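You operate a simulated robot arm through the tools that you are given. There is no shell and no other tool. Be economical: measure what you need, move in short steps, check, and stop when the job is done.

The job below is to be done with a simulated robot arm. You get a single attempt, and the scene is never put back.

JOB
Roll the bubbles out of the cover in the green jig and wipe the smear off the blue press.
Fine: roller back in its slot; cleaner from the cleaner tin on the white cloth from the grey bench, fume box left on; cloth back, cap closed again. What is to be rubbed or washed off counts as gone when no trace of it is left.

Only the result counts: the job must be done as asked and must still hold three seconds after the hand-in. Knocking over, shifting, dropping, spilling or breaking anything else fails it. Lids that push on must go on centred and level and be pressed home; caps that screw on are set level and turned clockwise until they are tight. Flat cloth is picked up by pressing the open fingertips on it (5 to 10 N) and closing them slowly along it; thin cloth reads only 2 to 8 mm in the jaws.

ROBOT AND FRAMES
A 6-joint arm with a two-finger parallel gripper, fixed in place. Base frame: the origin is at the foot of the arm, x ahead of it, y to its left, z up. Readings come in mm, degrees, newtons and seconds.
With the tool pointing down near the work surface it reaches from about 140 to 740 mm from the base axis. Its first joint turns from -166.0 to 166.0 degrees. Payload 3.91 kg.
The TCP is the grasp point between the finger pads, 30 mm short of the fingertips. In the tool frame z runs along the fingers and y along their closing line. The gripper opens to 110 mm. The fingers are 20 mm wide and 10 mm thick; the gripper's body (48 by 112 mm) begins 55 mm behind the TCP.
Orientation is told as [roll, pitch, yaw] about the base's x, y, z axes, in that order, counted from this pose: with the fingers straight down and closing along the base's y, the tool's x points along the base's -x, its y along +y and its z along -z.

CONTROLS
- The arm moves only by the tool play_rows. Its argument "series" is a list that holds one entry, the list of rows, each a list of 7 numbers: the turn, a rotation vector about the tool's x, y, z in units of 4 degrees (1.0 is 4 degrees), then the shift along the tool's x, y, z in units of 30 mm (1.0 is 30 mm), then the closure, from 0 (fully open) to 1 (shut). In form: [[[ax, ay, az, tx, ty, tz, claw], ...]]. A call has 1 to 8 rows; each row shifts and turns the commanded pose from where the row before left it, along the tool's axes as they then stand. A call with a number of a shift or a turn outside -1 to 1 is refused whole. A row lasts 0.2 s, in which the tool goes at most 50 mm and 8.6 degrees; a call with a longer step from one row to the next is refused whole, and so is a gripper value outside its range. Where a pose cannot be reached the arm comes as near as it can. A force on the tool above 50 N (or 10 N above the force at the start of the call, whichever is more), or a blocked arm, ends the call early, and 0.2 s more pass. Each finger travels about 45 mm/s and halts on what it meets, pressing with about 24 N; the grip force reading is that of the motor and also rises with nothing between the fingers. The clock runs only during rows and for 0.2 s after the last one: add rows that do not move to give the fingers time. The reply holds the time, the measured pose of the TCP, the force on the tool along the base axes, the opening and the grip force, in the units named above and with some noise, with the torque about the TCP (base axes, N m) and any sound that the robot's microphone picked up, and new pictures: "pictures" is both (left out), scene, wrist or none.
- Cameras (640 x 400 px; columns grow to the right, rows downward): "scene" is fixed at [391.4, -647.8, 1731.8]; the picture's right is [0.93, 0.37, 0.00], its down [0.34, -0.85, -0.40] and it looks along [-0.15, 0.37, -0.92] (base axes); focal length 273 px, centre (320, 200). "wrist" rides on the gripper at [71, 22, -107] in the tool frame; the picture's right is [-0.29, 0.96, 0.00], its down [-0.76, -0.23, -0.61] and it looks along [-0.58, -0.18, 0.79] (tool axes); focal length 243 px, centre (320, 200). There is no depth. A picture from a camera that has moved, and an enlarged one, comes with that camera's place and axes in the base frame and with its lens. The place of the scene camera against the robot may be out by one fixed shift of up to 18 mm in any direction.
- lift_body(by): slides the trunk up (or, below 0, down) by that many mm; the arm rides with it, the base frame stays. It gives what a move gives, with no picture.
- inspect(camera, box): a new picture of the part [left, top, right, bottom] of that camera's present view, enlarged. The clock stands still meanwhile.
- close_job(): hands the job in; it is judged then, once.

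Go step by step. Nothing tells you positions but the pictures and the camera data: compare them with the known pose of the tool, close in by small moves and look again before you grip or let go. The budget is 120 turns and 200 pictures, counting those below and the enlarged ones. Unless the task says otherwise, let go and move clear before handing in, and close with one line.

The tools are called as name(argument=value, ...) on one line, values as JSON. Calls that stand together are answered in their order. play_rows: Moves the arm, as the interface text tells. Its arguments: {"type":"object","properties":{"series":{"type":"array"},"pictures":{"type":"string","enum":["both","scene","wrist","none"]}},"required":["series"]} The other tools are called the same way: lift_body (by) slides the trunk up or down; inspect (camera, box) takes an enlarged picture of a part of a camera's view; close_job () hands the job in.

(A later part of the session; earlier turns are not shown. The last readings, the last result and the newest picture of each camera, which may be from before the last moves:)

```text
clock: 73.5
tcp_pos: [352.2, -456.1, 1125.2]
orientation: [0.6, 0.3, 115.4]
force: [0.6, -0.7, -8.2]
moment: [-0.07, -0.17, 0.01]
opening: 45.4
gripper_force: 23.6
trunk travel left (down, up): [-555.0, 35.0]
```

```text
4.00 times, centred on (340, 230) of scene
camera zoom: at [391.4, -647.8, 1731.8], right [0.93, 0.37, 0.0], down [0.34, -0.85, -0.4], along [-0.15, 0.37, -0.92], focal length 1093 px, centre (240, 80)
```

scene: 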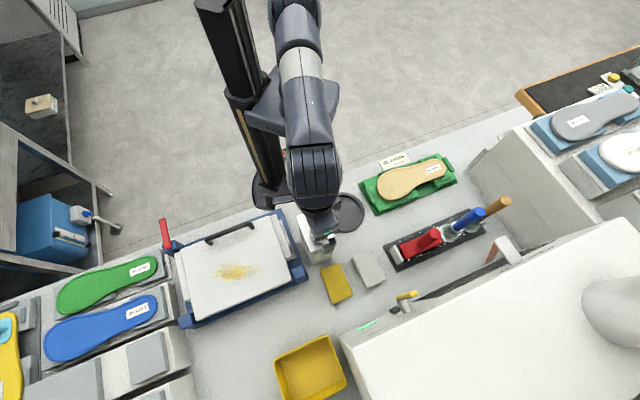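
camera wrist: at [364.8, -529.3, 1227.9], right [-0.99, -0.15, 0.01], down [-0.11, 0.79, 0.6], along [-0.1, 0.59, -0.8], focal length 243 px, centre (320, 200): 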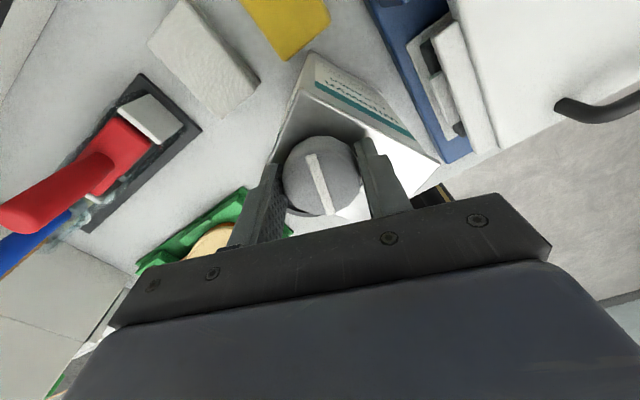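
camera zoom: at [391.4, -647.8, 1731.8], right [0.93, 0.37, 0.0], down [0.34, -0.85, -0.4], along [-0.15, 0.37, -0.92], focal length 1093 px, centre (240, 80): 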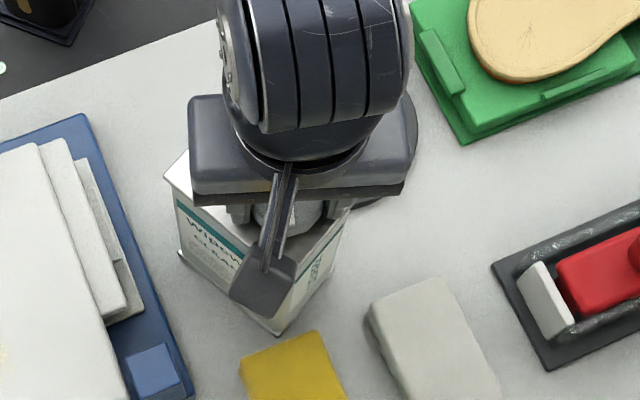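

Confirmed hanging. I rotate it back 31° and translate back.

play_rows(series=[[[0, 0, 1, 0, 0, 0, 0.8], [0, 0, 1, 0, 0, 0, 0.8], [0, 0, 1, 0, 0, 0, 0.8], [0, 0, 1, 0, 0, 0, 0.8], [0, 0, 1, 0, 0, 0, 0.8], [0, 0, 1, 0, 0, 0, 0.8], [0, 0, 1, 0, 0, 0, 0.8], [0, 0, 0.75, 0, 0, 0, 0.8]]], pictures="none")

play_rows(series=[[[0, 0, 0, 0.36, 0.47, 0, 0.8], [0, 0, 0, 0.36, 0.47, 0, 0.8], [0, 0, 0, 0, 0, 0, 0.8]]], pictures="wrist")

inspect(camera="scene", box=[260, 190, 420, 290])

```text
clock: 75.3
tcp_pos: [352.4, -456.9, 1126.3]
orientation: [0.4, 0.5, 84.5]
force: [0.0, -0.5, -7.7]
moment: [-0.22, -0.06, 0.02]
opening: 45.1
gripper_force: 23.9
trunk travel left (down, up): [-555.0, 35.0]
```

```text
clock: 76.1
tcp_pos: [322.5, -475.2, 1125.9]
orientation: [0.5, 0.5, 84.5]
force: [0.0, -0.1, -8.7]
moment: [-0.07, -0.14, -0.01]
opening: 45.2
gripper_force: 23.3
trunk travel left (down, up): [-555.0, 35.0]
camera wrist: at [295.3, -543.5, 1233.3], right [-0.92, 0.38, 0.0], down [0.31, 0.74, 0.6], along [0.23, 0.56, -0.8], focal length 243 px, centre (320, 200)
```

wrist: 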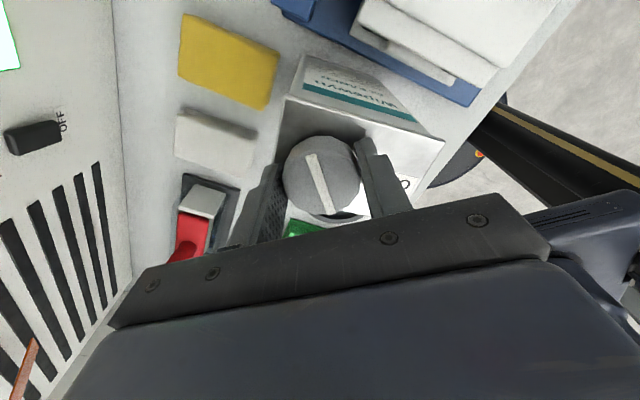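

```text
4.00 times, centred on (340, 240) of scene
camera zoom: at [391.4, -647.8, 1731.8], right [0.93, 0.37, 0.0], down [0.34, -0.85, -0.4], along [-0.15, 0.37, -0.92], focal length 1093 px, centre (240, 40)
```

zoom: 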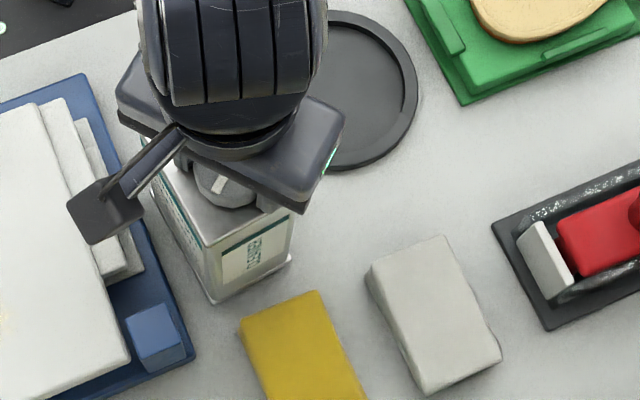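

The tin is back over its spot. I set it down and compare in detail.

play_rows(series=[[[0, 0, 0, 0, 0, 0.1, 0.8], [0, 0, 0, 0, 0, 0.08, 0.8], [0, 0, 0, 0, 0, 0.04, 0.8], [0, 0, 0, 0, 0, 0, 0.8]]], pictures="none")

inspect(camera="scene", box=[260, 190, 420, 290])

```text
clock: 77.1
tcp_pos: [322.7, -475.2, 1120.9]
orientation: [0.3, 0.6, 84.5]
force: [0.2, -1.6, 3.1]
moment: [0.5, 0.09, -0.02]
opening: 45.2
gripper_force: 24.2
trunk travel left (down, up): [-555.0, 35.0]
```

```text
4.00 times, centred on (340, 240) of scene
camera zoom: at [391.4, -647.8, 1731.8], right [0.93, 0.37, 0.0], down [0.34, -0.85, -0.4], along [-0.15, 0.37, -0.92], focal length 1093 px, centre (240, 40)
```

zoom: 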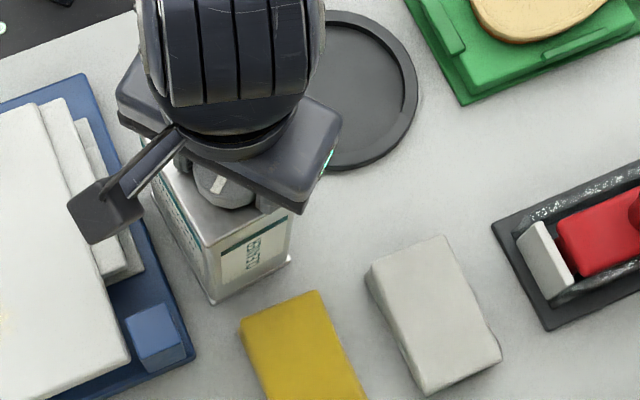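

The tin stands within a few degrees of its original pose. I release, raise clear, and wind the wrist back to regrip the cap.

play_rows(series=[[[0, 0, 0, 0, 0, 0, 0.5], [0, 0, 0, 0, 0, 0, 0.3], [0, 0, 0, 0, 0, -0.2, 0.3], [0, 0, 0, 0, 0, -0.9, 0.3], [0, 0, 1, 0, 0, 0, 0.3], [0, 0, 1, 0, 0, 0, 0.3], [0, 0, 1, 0, 0, 0, 0.3], [0, 0, 1, 0, 0, 0, 0.3]]], pictures="none")

play_rows(series=[[[0, 0, 1, 0, 0, 0, 0.3], [0, 0, 1, 0, 0, 0, 0.3], [0, 0, 1, 0, 0, 0, 0.3], [0, 0, 1, 0, 0, 0, 0.3], [0, 0, 1, 0, 0, 0, 0.3], [0, 0, 1, 0, 0, 0, 0.3], [0, 0, 1, 0, 0, 0, 0.3], [0, 0, 1, 0, 0, 0, 0.3]]], pictures="wrist")

play_rows(series=[[[0, 0, 1, 0, 0, 0, 0.3], [0, 0, 1, 0, 0, 0, 0.3], [0, 0, 1, 0, 0, 0, 0.3], [0, 0, 1, 0, 0, 0, 0.3], [0, 0, 1, 0, 0, 0, 0.3], [0, 0, 1, 0, 0, 0, 0.3], [0, 0, 1, 0, 0, 0, 0.3], [0, 0, 1, 0, 0, 0, 0.3]]], pictures="none")

play_rows(series=[[[0, 0, 1, 0, 0, 0, 0.3], [0, 0, 1, 0, 0, 0, 0.3], [0, 0, 1, 0, 0, 0, 0.3], [0, 0, 1, 0, 0, 0, 0.3], [0, 0, 1, 0, 0, 0, 0.3], [0, 0, 1, 0, 0, 0, 0.3], [0, 0, 1, 0, 0, 0, 0.3], [0, 0, 1, 0, 0, 0, 0.3]]], pictures="wrist")

```text
clock: 78.9
tcp_pos: [322.8, -473.6, 1151.4]
orientation: [0.3, 0.6, 68.4]
force: [-0.8, 0.2, 0.1]
moment: [0.01, 0.01, -0.02]
opening: 77.0
gripper_force: 0.1
trunk travel left (down, up): [-555.0, 35.0]
```

```text
clock: 80.7
tcp_pos: [323.1, -474.8, 1151.9]
orientation: [-0.3, 0.6, 36.4]
force: [0.1, 0.4, -1.4]
moment: [-0.03, -0.01, -0.03]
opening: 77.1
gripper_force: 0.0
trunk travel left (down, up): [-555.0, 35.0]
camera wrist: at [253.1, -498.9, 1259.5], right [-0.33, 0.94, -0.01], down [0.75, 0.27, 0.6], along [0.57, 0.2, -0.8], focal length 243 px, centre (320, 200)
```

wrist: 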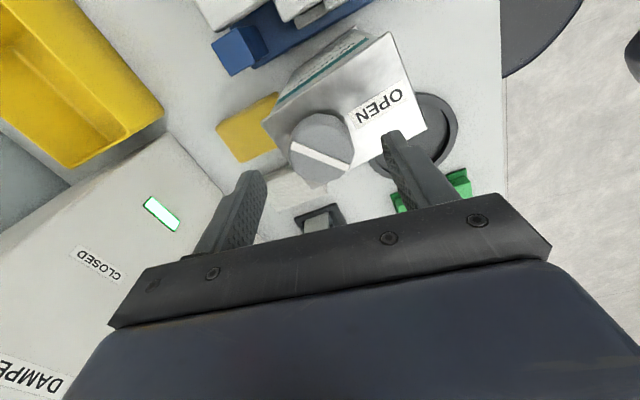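

```text
clock: 82.5
tcp_pos: [321.5, -473.5, 1152.4]
orientation: [-0.5, 0.5, 4.4]
force: [-0.1, 0.5, 0.4]
moment: [-0.03, 0.03, -0.01]
opening: 76.9
gripper_force: 0.0
trunk travel left (down, up): [-555.0, 35.0]
```

```text
clock: 84.3
tcp_pos: [323.6, -474.4, 1152.2]
orientation: [-0.6, 0.1, -27.6]
force: [-0.2, -0.4, -0.6]
moment: [-0.03, 0.03, 0.0]
opening: 77.1
gripper_force: 0.1
trunk travel left (down, up): [-555.0, 35.0]
camera wrist: at [270.8, -421.7, 1258.7], right [0.7, 0.71, -0.01], down [0.57, -0.55, 0.61], along [0.43, -0.43, -0.79], focal length 243 px, centre (320, 200)
```

wrist: 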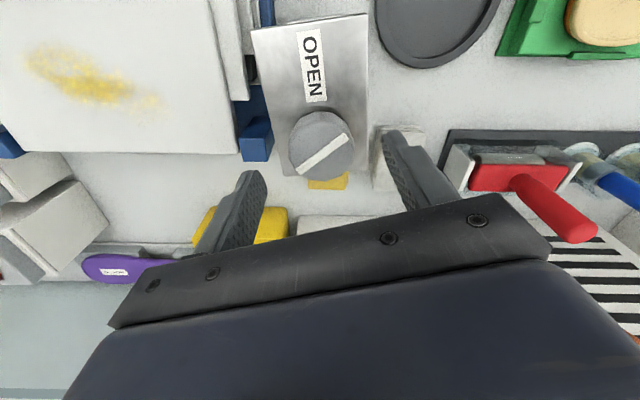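

The OPEN label axis shows a quarter-turn: about 51° remain. I lower, regrip and turn with light downward pressure so the tin stays put.

play_rows(series=[[[-0.12, 0, 0, 0, 0, 0.6, 0.3], [0, 0, 0, 0, 0, 0.4, 0.3], [0, 0, 0, 0, 0, 0, 0.45], [0, 0, 0, 0, 0, 0, 0.55], [0, 0, 0, 0, 0, 0, 0.65], [0, 0, 0, 0, 0, 0, 0.8], [0, 0, 0, 0, 0, 0, 0.8]]], pictures="none")

play_rows(series=[[[0, 0, -1, 0, 0, 0.04, 0.8], [0, 0, -1, 0, 0, 0, 0.8], [0, 0, -1, 0, 0, 0, 0.8], [0, 0, -1, 0, 0, 0, 0.8], [0, 0, -1, 0, 0, 0, 0.8], [0, 0, -1, 0, 0, 0, 0.8]]], pictures="wrist")

```text
clock: 85.9
tcp_pos: [321.4, -475.4, 1121.3]
orientation: [-0.3, 0.2, -27.5]
force: [0.5, 1.1, -0.2]
moment: [0.04, -0.04, -0.01]
opening: 45.0
gripper_force: 24.1
trunk travel left (down, up): [-555.0, 35.0]
```

```text
clock: 87.3
tcp_pos: [322.6, -474.3, 1121.8]
orientation: [-0.3, 0.2, -3.5]
force: [5.0, -5.0, 12.7]
moment: [-0.14, -0.23, 0.0]
opening: 44.7
gripper_force: 24.0
trunk travel left (down, up): [-555.0, 35.0]
camera wrist: at [252.7, -448.1, 1228.4], right [0.35, 0.94, -0.01], down [0.75, -0.27, 0.61], along [0.57, -0.22, -0.79], focal length 243 px, centre (320, 200)
```

wrist: 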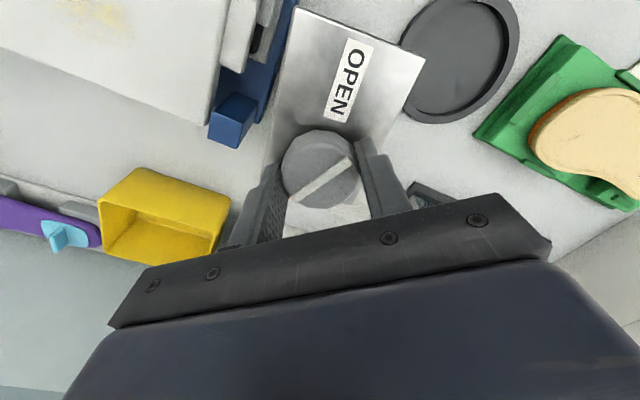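

The cap turns while the tin stays. About 30-39° remain.

play_rows(series=[[[0, 0, -1, 0, 0, 0, 0.8], [0, 0, -1, 0, 0, 0, 0.8], [0, 0, -1, 0, 0, 0, 0.8], [0, 0, -1, 0, 0, -0.01, 0.8], [0, 0, -1, 0, 0, 0, 0.8], [0, 0, -1, 0, 0, -0.01, 0.8], [0, 0, -1, 0, 0, 0, 0.8]]], pictures="wrist")

```text
clock: 88.9
tcp_pos: [319.9, -473.2, 1121.2]
orientation: [0.1, 0.3, 24.6]
force: [1.0, -1.0, 3.9]
moment: [-0.07, -0.04, -0.02]
opening: 44.7
gripper_force: 24.2
trunk travel left (down, up): [-555.0, 35.0]
camera wrist: at [248.4, -484.2, 1228.5], right [-0.13, 0.99, 0.0], down [0.79, 0.11, 0.6], along [0.6, 0.08, -0.8], focal length 243 px, centre (320, 200)
```

wrist: 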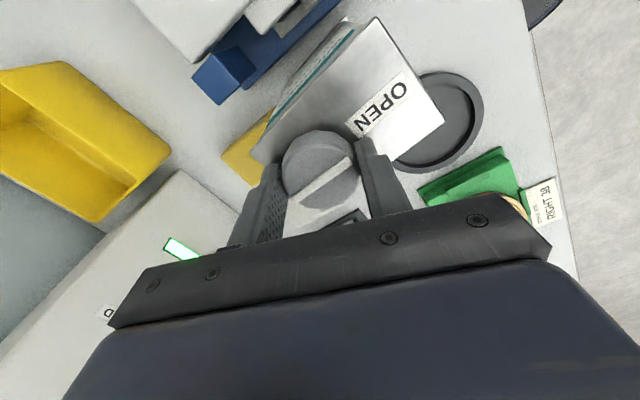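

The cap bar now lines up with OPEN. I lift gently and check that the tin isn't coming along.

play_rows(series=[[[0, 0, 0, 0, 0, -0.08, 0.8], [0, 0, 0, 0, 0, -0.08, 0.8], [0, 0, 0, 0, 0, 0, 0.8]]], pictures="none")

```text
clock: 89.7
tcp_pos: [321.4, -475.4, 1125.6]
orientation: [0.0, 0.3, 24.5]
force: [0.6, -0.3, -8.7]
moment: [-0.08, -0.13, 0.01]
opening: 44.8
gripper_force: 24.0
trunk travel left (down, up): [-555.0, 35.0]
```

The tin still hangs on. I lower it and turn further.

play_rows(series=[[[0, 0, 0, 0, 0, 0.1, 0.8], [0, 0, 0, 0, 0, 0.1, 0.8], [0, 0, -1, 0, 0, 0, 0.8], [0, 0, -1, 0, 0, 0, 0.8], [0, 0, -1, 0, 0, 0, 0.8], [0, 0, -1, 0, 0, 0, 0.8], [0, 0, -1, 0, 0, 0, 0.8]]], pictures="wrist")

play_rows(series=[[[0, 0, 0, 0, 0, -0.1, 0.8], [0, 0, 0, 0, 0, -0.08, 0.8], [0, 0, 0, 0, 0, 0, 0.8]]], pictures="none")

```text
clock: 91.3
tcp_pos: [322.4, -474.2, 1120.2]
orientation: [0.1, 0.3, 44.4]
force: [0.2, 1.7, 4.3]
moment: [0.05, -0.04, -0.46]
opening: 45.0
gripper_force: 24.3
trunk travel left (down, up): [-555.0, 35.0]
camera wrist: at [256.4, -508.7, 1227.9], right [-0.46, 0.89, 0.0], down [0.71, 0.37, 0.6], along [0.54, 0.28, -0.8], focal length 243 px, centre (320, 200)
```

wrist: 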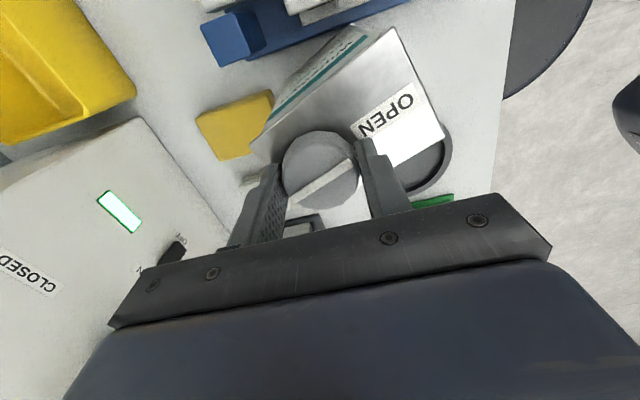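

```text
clock: 92.1
tcp_pos: [322.4, -475.3, 1125.1]
orientation: [0.1, 0.2, 44.4]
force: [0.9, 1.3, -7.6]
moment: [0.17, -0.29, -0.08]
opening: 44.9
gripper_force: 24.5
trunk travel left (down, up): [-555.0, 35.0]
```

The cap has reached a stop exactly at OPEN and the tin now turns with it, so it's a quarter-turn valve cap that stays on. I turn the hanging tin back, set it down, and look at the cap.

play_rows(series=[[[0, 0, 1, 0, 0, 0, 0.8], [0, 0, 1, 0, 0, 0, 0.8], [0, 0, 1, 0, 0, 0, 0.8], [0, 0, 1, 0, 0, 0, 0.8], [0, 0, 1, 0, 0, 0, 0.8], [0, 0, 1, 0, 0, 0, 0.8], [0, 0, 0, 0, 0, 0, 0.8]]], pictures="wrist")

inspect(camera="scene", box=[260, 190, 420, 290])

inspect(camera="wrist", box=[240, 100, 440, 225])

```text
clock: 93.7
tcp_pos: [321.9, -475.0, 1126.2]
orientation: [0.0, 0.2, 20.4]
force: [0.6, -0.6, -7.4]
moment: [-0.12, -0.12, 0.01]
opening: 44.9
gripper_force: 24.0
trunk travel left (down, up): [-555.0, 35.0]
camera wrist: at [248.3, -479.5, 1233.0], right [-0.06, 1.0, 0.0], down [0.8, 0.05, 0.6], along [0.6, 0.04, -0.8], focal length 243 px, centre (320, 200)
```

wrist: 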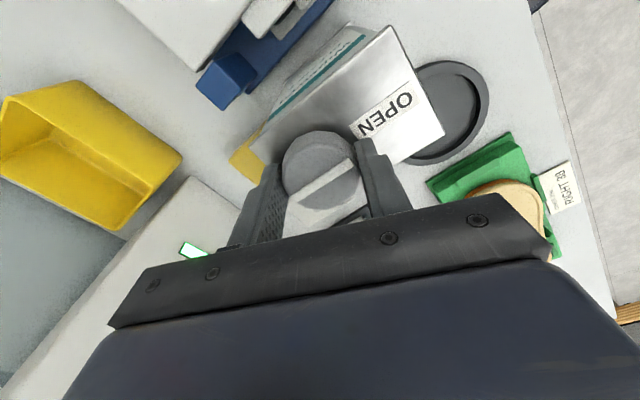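

```text
4.00 times, centred on (340, 240) of scene
camera zoom: at [391.4, -647.8, 1731.8], right [0.93, 0.37, 0.0], down [0.34, -0.85, -0.4], along [-0.15, 0.37, -0.92], focal length 1093 px, centre (240, 40)
```

zoom: 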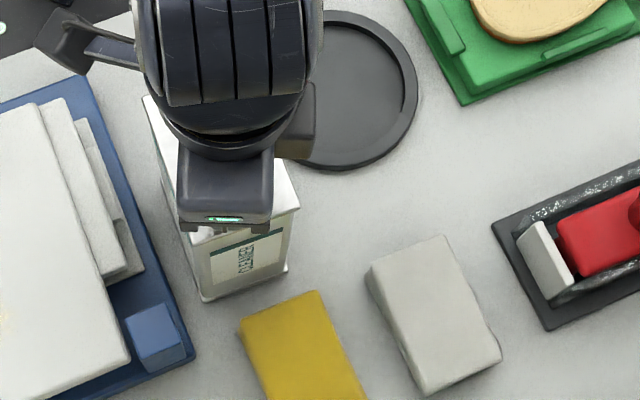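

```text
3.20 times, centred on (340, 162) of wrist
camera zoom: at [248.3, -479.5, 1233.0], right [-0.06, 1.0, 0.0], down [0.8, 0.05, 0.6], along [0.6, 0.04, -0.8], focal length 776 px, centre (256, 320)
```

zoom: 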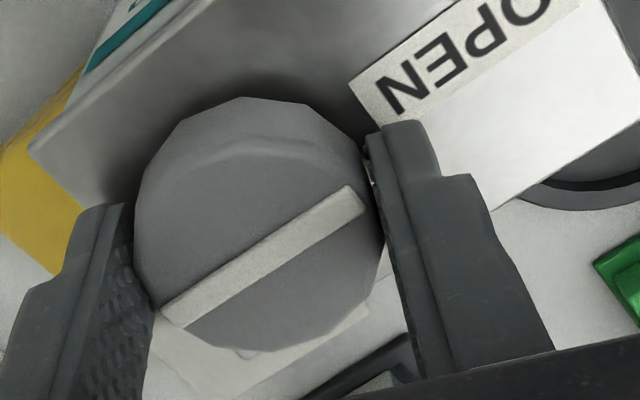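

The tin's pose matches the original again. I set it down, release, back off and look closely at the opened cap.

play_rows(series=[[[0, 0, 0, 0, 0, 0.1, 0.8], [0, 0, 0, 0, 0, 0.08, 0.8], [0, 0, 0, 0, 0, 0, 0.8], [0, 0, 0, 0, 0, 0, 0.5], [0, 0, 0, 0, 0, 0, 0.2], [0, 0, 0, 0, 0, -0.5, 0.2], [0, 0, 0, 0, 0, -1, 0.1], [0, 0, 0, 0.8, 0, -1, 0]]], pictures="none")

play_rows(series=[[[0, 0, 0, 1, 0.5, 0, 0], [0, 0, 0, 1, 0.5, 0, 0], [0, 0, 0, 1, 0.5, 0, 0]]], pictures="both")

inspect(camera="scene", box=[292, 205, 348, 240])

```text
clock: 95.5
tcp_pos: [298.2, -481.8, 1195.7]
orientation: [0.1, 0.1, 20.4]
force: [-0.4, 0.2, -0.2]
moment: [0.01, 0.03, 0.0]
opening: 110.0
gripper_force: 0.1
trunk travel left (down, up): [-555.0, 35.0]
```

```text
clock: 96.3
tcp_pos: [199.7, -473.3, 1196.0]
orientation: [0.0, 0.2, 20.6]
force: [-1.2, -0.3, 0.4]
moment: [0.0, -0.02, -0.02]
opening: 110.1
gripper_force: 0.0
trunk travel left (down, up): [-555.0, 35.0]
camera wrist: at [125.4, -477.5, 1303.9], right [-0.06, 1.0, 0.0], down [0.79, 0.05, 0.6], along [0.6, 0.04, -0.8], focal length 243 px, centre (320, 200)
```

scene: 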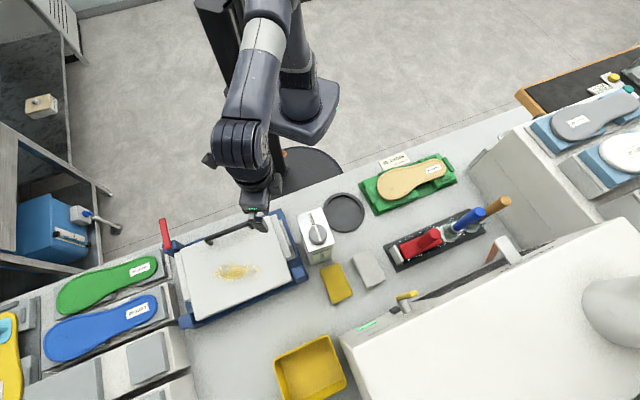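
wrist: 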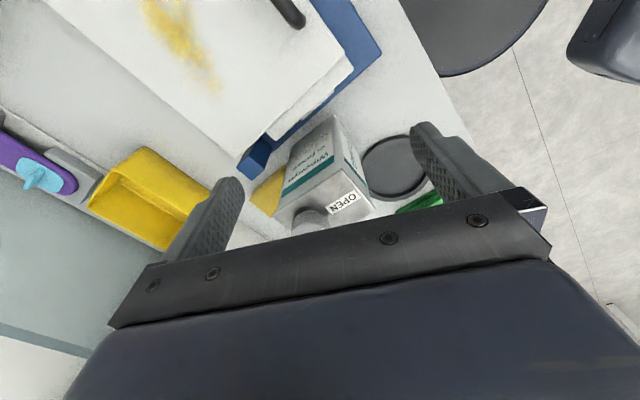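

```text
11.43 times, centred on (320, 222) of scene
camera zoom: at [391.4, -647.8, 1731.8], right [0.93, 0.37, 0.0], down [0.34, -0.85, -0.4], along [-0.15, 0.37, -0.92], focal length 3122 px, centre (320, -57)
```

zoom: 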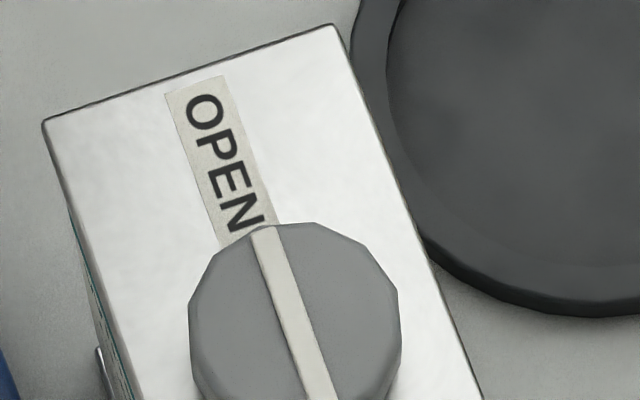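

The cap bar points at OPEN, so the tin is open. Next I fetch the white cloth at about (485, -466), turning the wrist to -45° on the way.

play_rows(series=[[[0, 0, 1, -1, 0, 0, 0.3], [0, 0, 1, -1, 0, 0, 0.5], [0, 0, 1, -1, 0, 0, 0.67], [0, 0, 1, -1, 0, 0, 0.67], [0, 0, 1, -1, 0, 0, 0.67], [0, 0, 1, -1, 0, 0, 0.67], [0, 0, 1, -1, 0, 0, 0.67], [0, 0, 1, -1, 0, 0, 0.67]]], pictures="none")

play_rows(series=[[[0, 0, 1, -0.4, 0, 0, 0.67], [0, 0, 1, -0.4, 0, 0, 0.67], [0, 0, 1, 0, 0, 0.5, 0.67], [0, 0, 1, 0, 0, 0.5, 0.67], [0, 0, 1, 0, 0, 0.5, 0.67], [0, 0, 1, 0, 0, 0.5, 0.67], [0, 0, 1, 0, 0, 0.5, 0.67], [0, 0, 1, 0, 0, 0.5, 0.67]]], pictures="both")

```text
clock: 98.1
tcp_pos: [435.0, -442.9, 1194.4]
orientation: [-0.1, 0.2, -11.5]
force: [0.0, 0.9, 0.2]
moment: [-0.02, 0.02, 0.0]
opening: 36.4
gripper_force: 0.1
trunk travel left (down, up): [-555.0, 35.0]
```

```text
clock: 99.9
tcp_pos: [459.2, -450.8, 1103.3]
orientation: [-0.1, 0.0, -43.6]
force: [1.2, -0.1, 1.6]
moment: [0.02, 0.01, 0.0]
opening: 36.6
gripper_force: 0.1
trunk travel left (down, up): [-555.0, 35.0]
camera wrist: at [423.0, -387.0, 1211.1], right [0.87, 0.49, 0.0], down [0.39, -0.69, 0.61], along [0.3, -0.53, -0.79], focal length 243 px, centre (320, 200)
```

scene: 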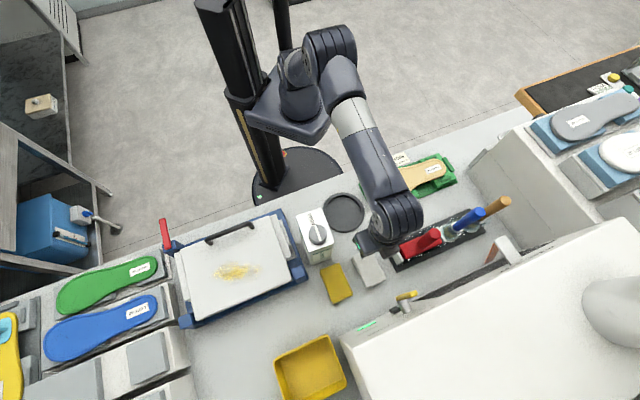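
wrist: 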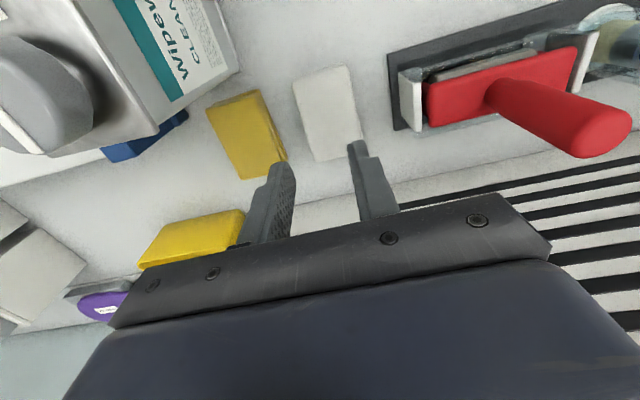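

The cloth centre comes out at (479, -465). I move above it and descend to just over it.

play_rows(series=[[[0, 0, 0, -0.4, 0.05, 0.8, 0.67], [0, 0, 0, -0.4, 0.05, 0.9, 0.67], [0, 0, 0, 0, 0, 0.9, 0.67], [0, 0, 0, 0, 0, 0.9, 0.67], [0, 0, 0, 0, 0, 0.9, 0.67], [0, 0, 0, 0, 0, 0.4, 0.67], [0, 0, 0, 0, 0, 0, 0.67]]], pictures="wrist")

inspect(camera="scene", box=[328, 240, 408, 290])

```text
clock: 101.5
tcp_pos: [477.6, -466.4, 964.0]
orientation: [-0.2, -0.3, -43.5]
force: [0.7, -1.1, 17.4]
moment: [0.11, -0.13, -0.01]
opening: 36.6
gripper_force: 0.0
trunk travel left (down, up): [-555.0, 35.0]
camera wrist: at [440.7, -401.2, 1070.4], right [0.87, 0.49, 0.0], down [0.39, -0.69, 0.61], along [0.3, -0.53, -0.79], focal length 243 px, centre (320, 200)
```

wrist: 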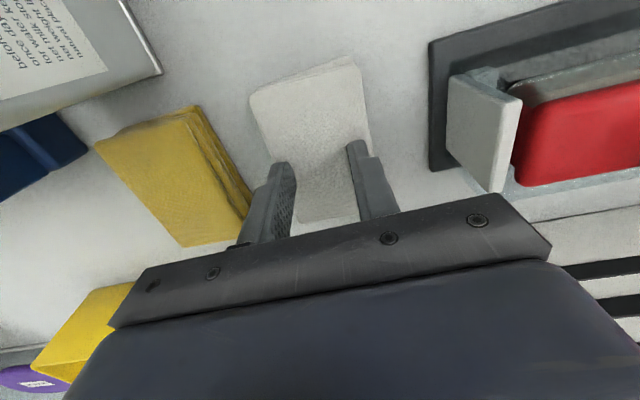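

```text
8.00 times, centred on (368, 265) of scene
camera zoom: at [391.4, -647.8, 1731.8], right [0.93, 0.37, 0.0], down [0.34, -0.85, -0.4], along [-0.15, 0.37, -0.92], focal length 2185 px, centre (-64, -320)
```

zoom: 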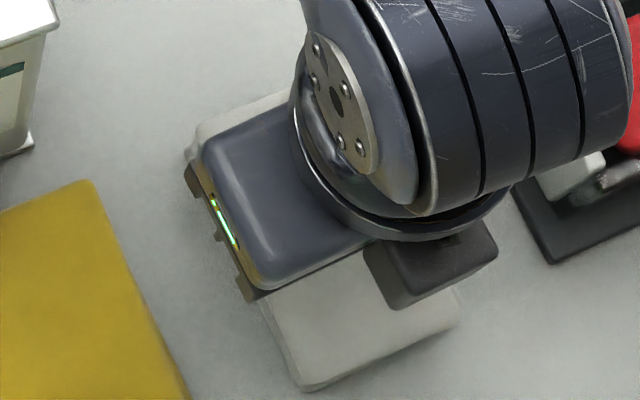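

I touched the cloth at tip height ≈ 934. I ease to about 8 N and close slowly.

play_rows(series=[[[0, 0, 0, 0, 0, -0.035, 0.67], [0, 0, 0, 0, 0, 0, 0.71], [0, 0, 0, 0, 0, 0, 0.75], [0, 0, 0, 0, 0, 0, 0.79], [0, 0, 0, 0, 0, 0, 0.83], [0, 0, 0, 0, 0, 0, 0.87], [0, 0, 0, 0, 0, 0, 0.91], [0, 0, 0, 0, 0, 0, 0.95]]], pictures="none")

play_rows(series=[[[0, 0, 0, 0, 0, 0, 0.98], [0, 0, 0, 0, 0, 0, 1], [0, 0, 0, 0, 0, 0, 1]]], pictures="wrist")

```text
clock: 103.3
tcp_pos: [476.3, -464.5, 963.2]
orientation: [-0.3, -0.1, -43.5]
force: [6.0, 7.9, 27.4]
moment: [0.31, -0.27, 0.02]
opening: 13.1
gripper_force: 6.9
trunk travel left (down, up): [-555.0, 35.0]
```

```text
clock: 104.1
tcp_pos: [474.8, -465.0, 964.3]
orientation: [-0.3, 0.0, -43.6]
force: [5.1, 6.3, 27.7]
moment: [0.15, -0.18, 0.02]
opening: 0.0
gripper_force: 24.1
trunk travel left (down, up): [-555.0, 35.0]
camera wrist: at [439.7, -399.8, 1070.5], right [0.87, 0.49, 0.0], down [0.39, -0.69, 0.61], along [0.3, -0.53, -0.79], focal length 243 px, centre (320, 200)
```

wrist: 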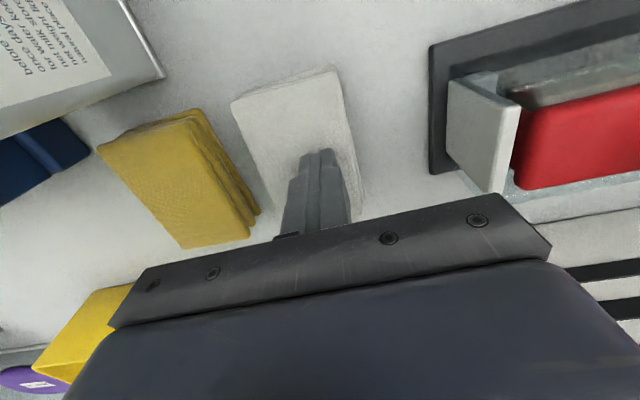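

Nothing in the jaws: I pressed with 27 N, above the 5-10 N window, and the cloth slid about 10 mm. I reopen, recentre and retry lighter.

play_rows(series=[[[0, 0, 0, 0, 0, -0.5, 1], [0, 0, 0, 0, -0.4, 0, 0.8], [0, 0, 0, 0, 0, 0, 0.62], [0, 0, 0, 0, 0, 0.2, 0.62], [0, 0, 0, 0, 0, 0, 0.62]]], pictures="wrist")

inspect(camera="wrist", box=[90, 50, 410, 250])

```text
clock: 105.3
tcp_pos: [467.1, -475.4, 970.3]
orientation: [-0.2, 0.2, -43.5]
force: [0.6, -0.4, 0.6]
moment: [-0.06, 0.04, 0.0]
opening: 41.9
gripper_force: 0.0
trunk travel left (down, up): [-555.0, 35.0]
camera wrist: at [431.8, -409.7, 1077.2], right [0.87, 0.49, 0.0], down [0.39, -0.69, 0.61], along [0.3, -0.53, -0.79], focal length 243 px, centre (320, 200)
```

wrist: 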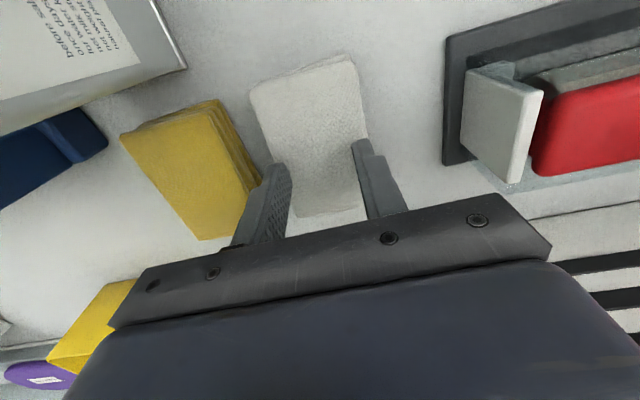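

```text
2.00 times, centred on (250, 150) of wrist
camera zoom: at [431.8, -409.7, 1077.2], right [0.87, 0.49, 0.0], down [0.39, -0.69, 0.61], along [0.3, -0.53, -0.79], focal length 485 px, centre (460, 300)
```

zoom: 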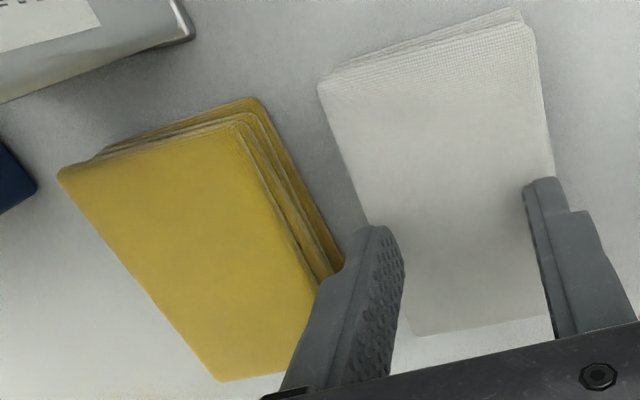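

play_rows(series=[[[0, 0, 0, 0, 0, 0.15, 0.67], [0, 0, 0, 0, 0, 0.07, 0.67], [0, 0, 0, 0, 0, 0, 0.67], [0, 0, 0, 0, 0, 0, 0.67]]], pictures="none")

```text
clock: 106.3
tcp_pos: [467.8, -474.5, 964.9]
orientation: [-0.2, 0.1, -43.5]
force: [-0.8, -0.2, 2.0]
moment: [0.06, -0.02, -0.01]
opening: 36.2
gripper_force: 0.0
trunk travel left (down, up): [-555.0, 35.0]
```

play_rows(series=[[[0, 0, 0, 0, 0, 0.022, 0.67], [0, 0, 0, 0, 0, 0, 0.67], [0, 0, 0, 0, 0, 0, 0.7], [0, 0, 0, 0, 0, 0, 0.73], [0, 0, 0, 0, 0, 0, 0.76], [0, 0, 0, 0, 0, 0, 0.79]]], pictures="none")

```text
clock: 107.7
tcp_pos: [468.1, -474.4, 962.8]
orientation: [-0.2, 0.0, -43.4]
force: [2.7, 1.6, 8.1]
moment: [0.06, -0.12, -0.01]
opening: 24.3
gripper_force: 1.5
trunk travel left (down, up): [-555.0, 35.0]
```

Force 8 N, within the window, and closing meets some resistance. I continue closing slowly.

play_rows(series=[[[0, 0, 0, 0, 0, 0, 0.82], [0, 0, 0, 0, 0, 0, 0.85], [0, 0, 0, 0, 0, 0, 0.88], [0, 0, 0, 0, 0, 0, 0.91], [0, 0, 0, 0, 0, 0, 0.94], [0, 0, 0, 0, 0, 0, 0.97], [0, 0, 0, 0, 0, 0, 1], [0, 0, 0, 0, 0, 0, 1]]], pictures="wrist")

```text
clock: 109.5
tcp_pos: [468.3, -474.6, 963.9]
orientation: [-0.2, -0.1, -43.6]
force: [1.1, 1.2, 9.5]
moment: [0.08, -0.04, 0.02]
opening: 0.2
gripper_force: 24.3
trunk travel left (down, up): [-555.0, 35.0]
camera wrist: at [431.7, -409.8, 1070.8], right [0.87, 0.49, 0.0], down [0.39, -0.69, 0.61], along [0.3, -0.53, -0.79], focal length 243 px, centre (320, 200)
```

wrist: 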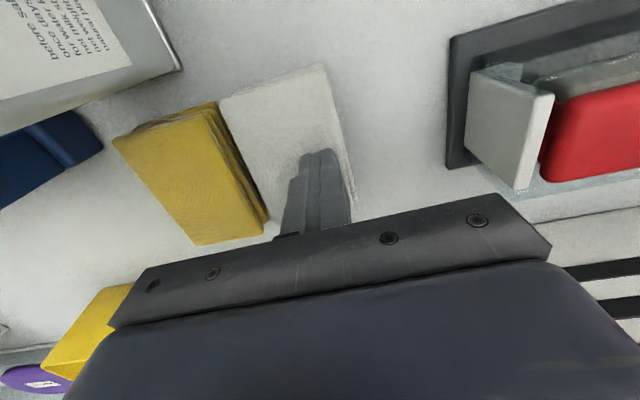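

The cloth behaves like a firm folded pad, and it's sliding toward the yellow one. I drag it back with the fingertips, then grip it by its sides.

play_rows(series=[[[0, 0, 0, 0, 0.2, 0.02, 1], [0, 0, 0, 0, 0.2, 0, 1], [0, 0, 0, 0, 0.2, 0, 1], [0, 0, 0, 0, 0.2, 0, 1], [0, 0, 0, 0, 0.1, 0, 1], [0, 0, 0, 0, 0, -0.3, 1], [0, 0, 0, 0, 0, -0.9, 0.8], [0, 0, 0, 0.5, 0, -0.9, 0.3]]], pictures="wrist")

inspect(camera="wrist", box=[150, 30, 470, 230])

```text
clock: 111.3
tcp_pos: [477.8, -445.5, 1026.3]
orientation: [-0.2, 0.1, -43.5]
force: [-0.6, -0.6, -0.1]
moment: [0.01, -0.04, -0.02]
opening: 49.5
gripper_force: 0.0
trunk travel left (down, up): [-555.0, 35.0]
camera wrist: at [442.0, -380.6, 1132.7], right [0.87, 0.49, 0.0], down [0.39, -0.69, 0.61], along [0.3, -0.53, -0.79], focal length 243 px, centre (320, 200)
```

wrist: 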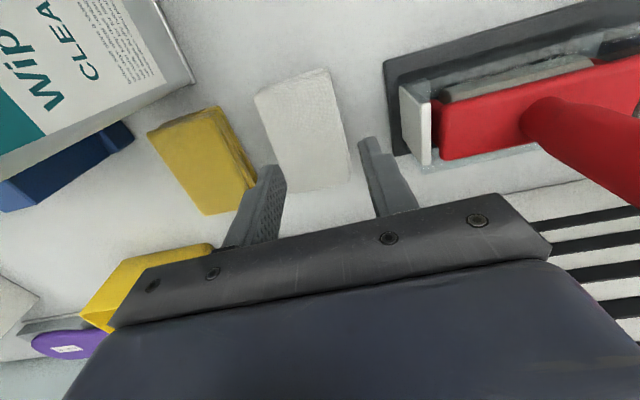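

```text
2.00 times, centred on (310, 130) of wrist
camera zoom: at [442.0, -380.6, 1132.7], right [0.87, 0.49, 0.0], down [0.39, -0.69, 0.61], along [0.3, -0.53, -0.79], focal length 485 px, centre (340, 340)
```

zoom: 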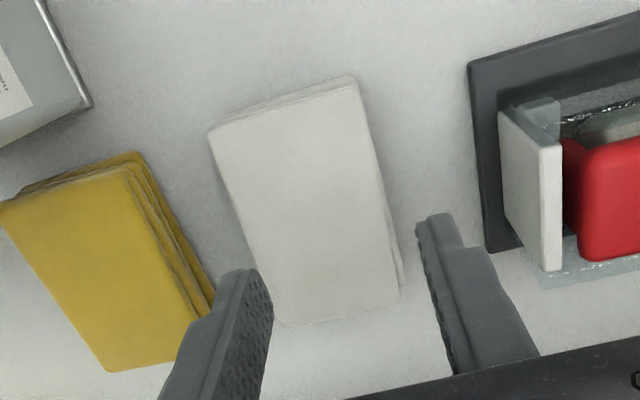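

The pad is 58 × 93 mm and about 34 mm high, centred at (474, -463), with room both sides. I go down with open fingers around its width.

play_rows(series=[[[0, 0, 0, -0.31, -0.5, 0.2, 0.24], [0, 0, 0, 0, 0, 0.6, 0.24], [0, 0, 0, 0, 0, 0.6, 0.24], [0, 0, 0, 0, 0, 0, 0.24]]], pictures="wrist")

```text
clock: 112.3
tcp_pos: [474.6, -462.5, 983.8]
orientation: [-0.2, 0.1, -43.5]
force: [0.1, -0.4, 0.5]
moment: [0.0, 0.0, -0.01]
opening: 83.6
gripper_force: 0.0
trunk travel left (down, up): [-555.0, 35.0]
camera wrist: at [438.8, -398.7, 1091.7], right [0.87, 0.49, 0.0], down [0.39, -0.69, 0.61], along [0.3, -0.53, -0.79], focal length 243 px, centre (320, 200)
```

wrist: 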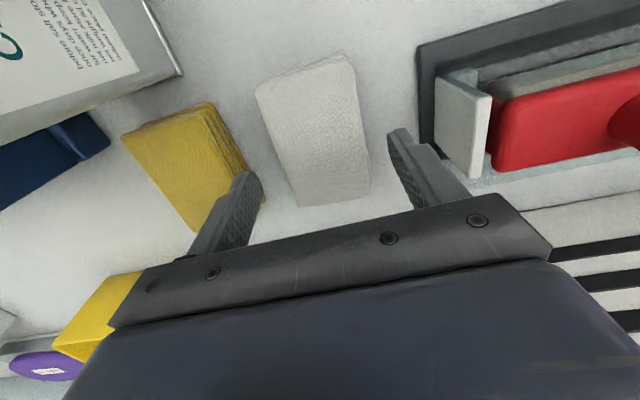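

play_rows(series=[[[0, 0, 0, 0, 0, 0.6, 0.26], [0, 0, 0, 0, 0, 0.6, 0.26], [0, 0, 0, 0, 0, 0.15, 0.26], [0, 0, 0, 0, 0, 0, 0.36], [0, 0, 0, 0, 0, 0, 0.44], [0, 0, 0, 0, 0, 0, 0.52], [0, 0, 0, 0, 0, 0, 0.6], [0, 0, 0, 0, 0, 0, 0.7]]], pictures="wrist")

```text
clock: 114.1
tcp_pos: [473.9, -463.4, 943.2]
orientation: [-0.2, 0.2, -43.5]
force: [0.9, -0.3, 0.8]
moment: [0.01, -0.02, -0.01]
opening: 64.4
gripper_force: 24.0
trunk travel left (down, up): [-555.0, 35.0]
camera wrist: at [437.6, -397.7, 1050.4], right [0.87, 0.49, 0.0], down [0.39, -0.69, 0.61], along [0.3, -0.53, -0.79], focal length 243 px, centre (320, 200)
```

wrist: 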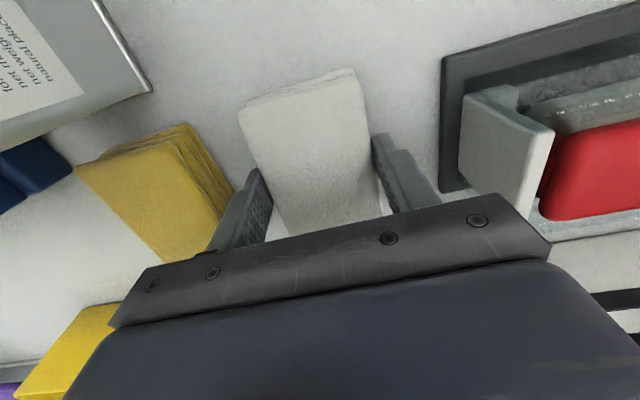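

The pad is held at 64 mm. I lift it.

play_rows(series=[[[0, 0, 0, 0, 0, -0.3, 0.7], [0, 0, 0, 0, 0, -1, 0.7], [0, 0, 0, 0, 0, -1, 0.7], [0, 0, 0, 0, 0, -1, 0.7], [0, 0, 0, 0, 0, -1, 0.7], [0, 0, 0, 0, 0, -1, 0.7], [0, 0, 0, 0, 0, -1, 0.7], [0, 0, 0, 0, 0, -1, 0.7]]], pictures="both")

inspect(camera="scene", box=[300, 190, 460, 290])

```text
clock: 115.9
tcp_pos: [474.8, -461.0, 1162.2]
orientation: [-0.3, 0.1, -43.5]
force: [-0.3, 0.4, -0.8]
moment: [0.01, -0.02, 0.0]
opening: 64.1
gripper_force: 24.1
trunk travel left (down, up): [-555.0, 35.0]
camera wrist: at [437.8, -396.8, 1268.9], right [0.87, 0.49, 0.0], down [0.39, -0.69, 0.61], along [0.3, -0.53, -0.79], focal length 243 px, centre (320, 200)
```

scene: 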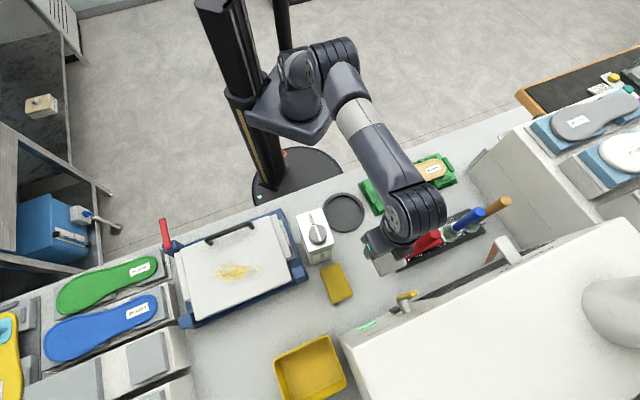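
wrist: 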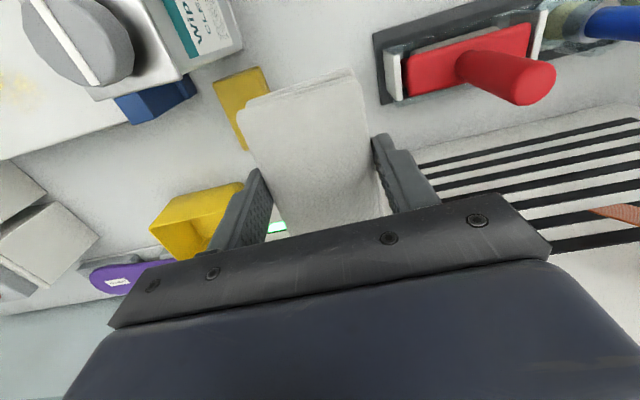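

```text
4.00 times, centred on (380, 240) of scene
camera zoom: at [391.4, -647.8, 1731.8], right [0.93, 0.37, 0.0], down [0.34, -0.85, -0.4], along [-0.15, 0.37, -0.92], focal length 1093 px, centre (80, 40)
```

zoom: 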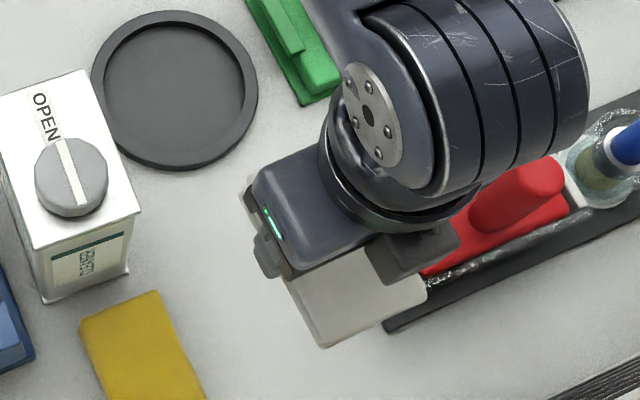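

The pad is held cleanly and is light. I carry it over the opened tin cap.

play_rows(series=[[[0, 0, 0, 0, 0, -1, 0.7], [0, 0, 0, 0.84, -0.96, 0, 0.7], [0, 0, 0, 0.84, -0.96, 0, 0.7], [0, 0, 0, 0.84, -0.96, 0, 0.7], [0, 0, 0, 0.84, -0.96, 0, 0.7], [0, 0, 0, 0, 0, 0.6, 0.7], [0, 0, 0, 0, 0, 0, 0.7]]], pictures="none")

inspect(camera="scene", box=[270, 190, 366, 250])

```text
clock: 117.5
tcp_pos: [322.2, -473.7, 1173.2]
orientation: [-0.1, 0.1, -43.6]
force: [0.3, -0.2, 0.5]
moment: [0.01, 0.02, -0.01]
opening: 64.0
gripper_force: 24.4
trunk travel left (down, up): [-555.0, 35.0]
```

```text
6.67 times, centred on (318, 220) of scene
camera zoom: at [391.4, -647.8, 1731.8], right [0.93, 0.37, 0.0], down [0.34, -0.85, -0.4], along [-0.15, 0.37, -0.92], focal length 1821 px, centre (333, 67)
```

zoom: 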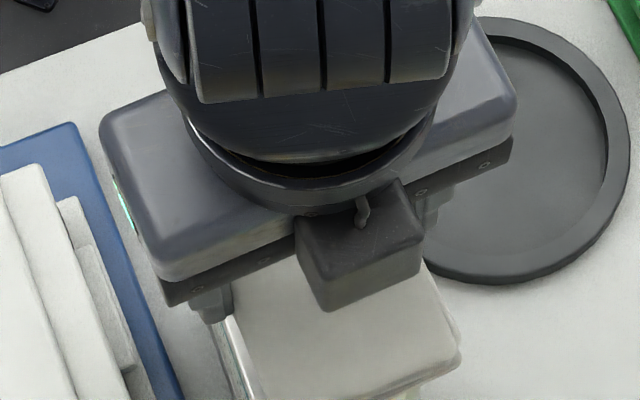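

play_rows(series=[[[0, 0, 0, 0, 0, 0.5, 0.7], [0, 0, 0, 0, 0, 0.1, 0.7], [0, 0, 0, 0, 0, 0.1, 0.7], [0, 0, 0, 0, 0, 0, 0.7]]], pictures="none")

```text
clock: 118.5
tcp_pos: [320.7, -475.9, 1155.2]
orientation: [-0.3, -0.1, -43.5]
force: [1.0, -0.3, 14.3]
moment: [-0.03, -0.05, -0.02]
opening: 64.1
gripper_force: 23.5
trunk travel left (down, up): [-555.0, 35.0]
```

Contact at 14 N. I hold for a second, then lift and look at the pad and tin for any change.

play_rows(series=[[[0, 0, 0, 0, 0, 0, 0.7], [0, 0, 0, 0, 0, 0, 0.7], [0, 0, 0, 0, 0, 0, 0.7], [0, 0, 0, 0, 0, 0, 0.7], [0, 0, 0, 0, 0, 0, 0.7], [0, 0, 0, 0, 0, 0, 0.7]]], pictures="both")

inspect(camera="scene", box=[290, 210, 354, 250])

```text
clock: 119.9
tcp_pos: [321.6, -475.7, 1155.4]
orientation: [-0.4, -0.1, -43.7]
force: [3.0, -3.1, 26.5]
moment: [-0.22, -0.23, 0.0]
opening: 64.0
gripper_force: 24.1
trunk travel left (down, up): [-555.0, 35.0]
camera wrist: at [284.5, -409.7, 1261.9], right [0.87, 0.49, 0.0], down [0.39, -0.69, 0.61], along [0.3, -0.53, -0.79], focal length 243 px, centre (320, 200)
```

scene: 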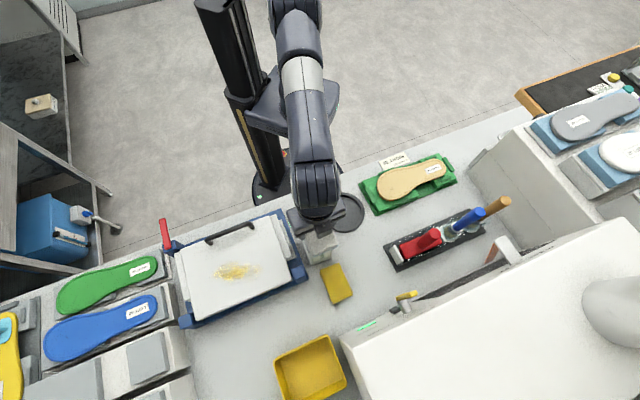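
wrist: 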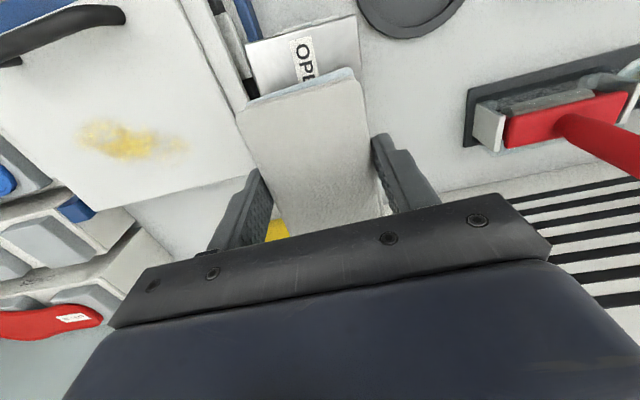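

```text
10.00 times, centred on (322, 230) of scene
camera zoom: at [391.4, -647.8, 1731.8], right [0.93, 0.37, 0.0], down [0.34, -0.85, -0.4], along [-0.15, 0.37, -0.92], focal length 2732 px, centre (300, -100)
```

zoom: 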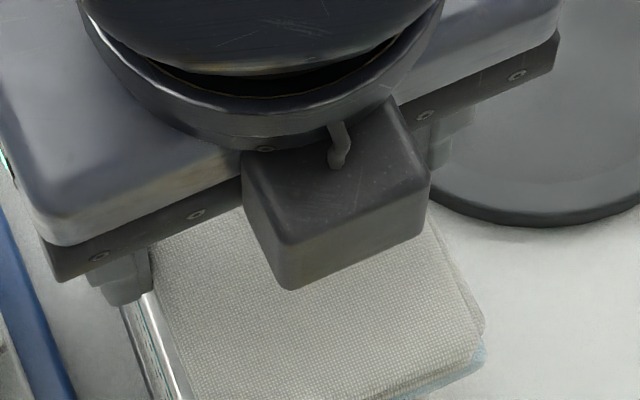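

The pad's lower layers have turned light blue: it's wetted. Next I lift off and carry it over the press, starting at the smear's right end.

play_rows(series=[[[0, 0, 0, 0, 0, -0.5, 0.7], [0, 0, 0, 0, 0, -0.8, 0.7], [0, 0, 0, 0.15, -0.9, 0, 0.7], [0, 0, 0, 0.15, -0.9, 0, 0.7], [0, 0, 0, 0.15, -0.9, 0, 0.7], [0, 0, 0, 0.1, -0.9, 0, 0.7], [0, 0, 0, 0.1, -0.9, 0, 0.7], [0, 0, 0.3, 0.1, -0.9, 0, 0.7]]], pictures="both")

inspect(camera="scene", box=[190, 210, 350, 310])

```text
clock: 121.7
tcp_pos: [192.7, -579.3, 1192.9]
orientation: [-0.1, 0.1, -44.6]
force: [0.3, -0.8, 0.0]
moment: [-0.01, 0.0, -0.02]
opening: 64.3
gripper_force: 23.8
trunk travel left (down, up): [-555.0, 35.0]
camera wrist: at [157.2, -513.9, 1299.9], right [0.88, 0.48, 0.0], down [0.38, -0.7, 0.61], along [0.29, -0.54, -0.79], focal length 243 px, centre (320, 200)
```

scene: 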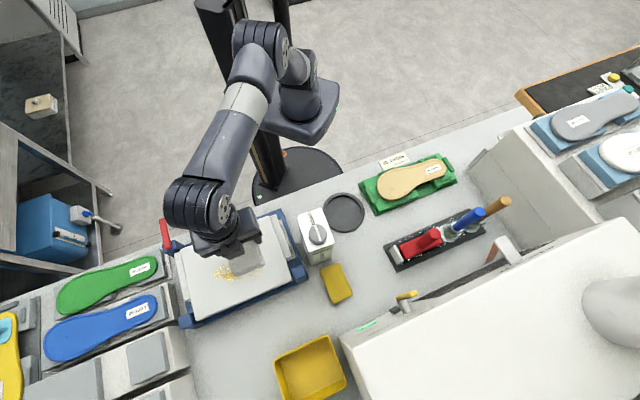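
wrist: 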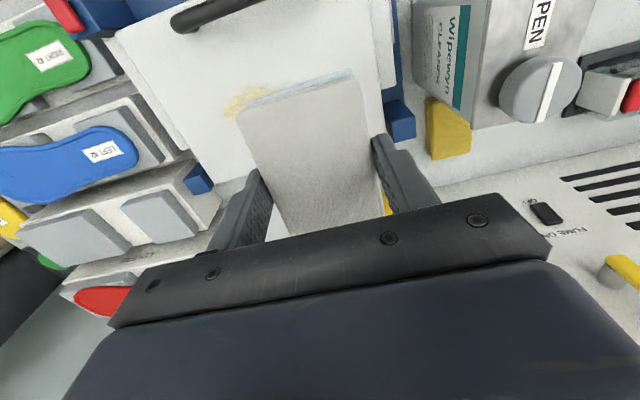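

```text
4.00 times, centred on (270, 260) of scene
camera zoom: at [391.4, -647.8, 1731.8], right [0.93, 0.37, 0.0], down [0.34, -0.85, -0.4], along [-0.15, 0.37, -0.92], focal length 1093 px, centre (520, -40)
```

zoom: 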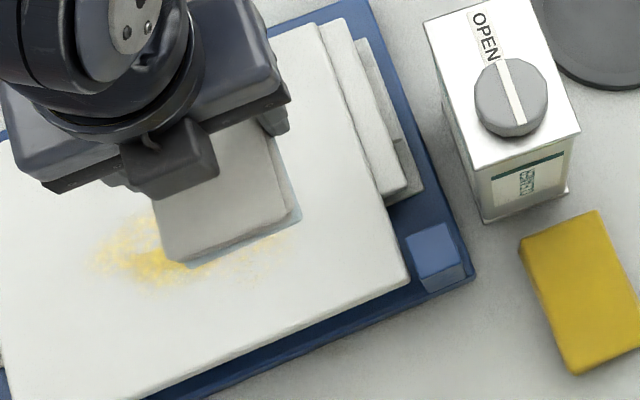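

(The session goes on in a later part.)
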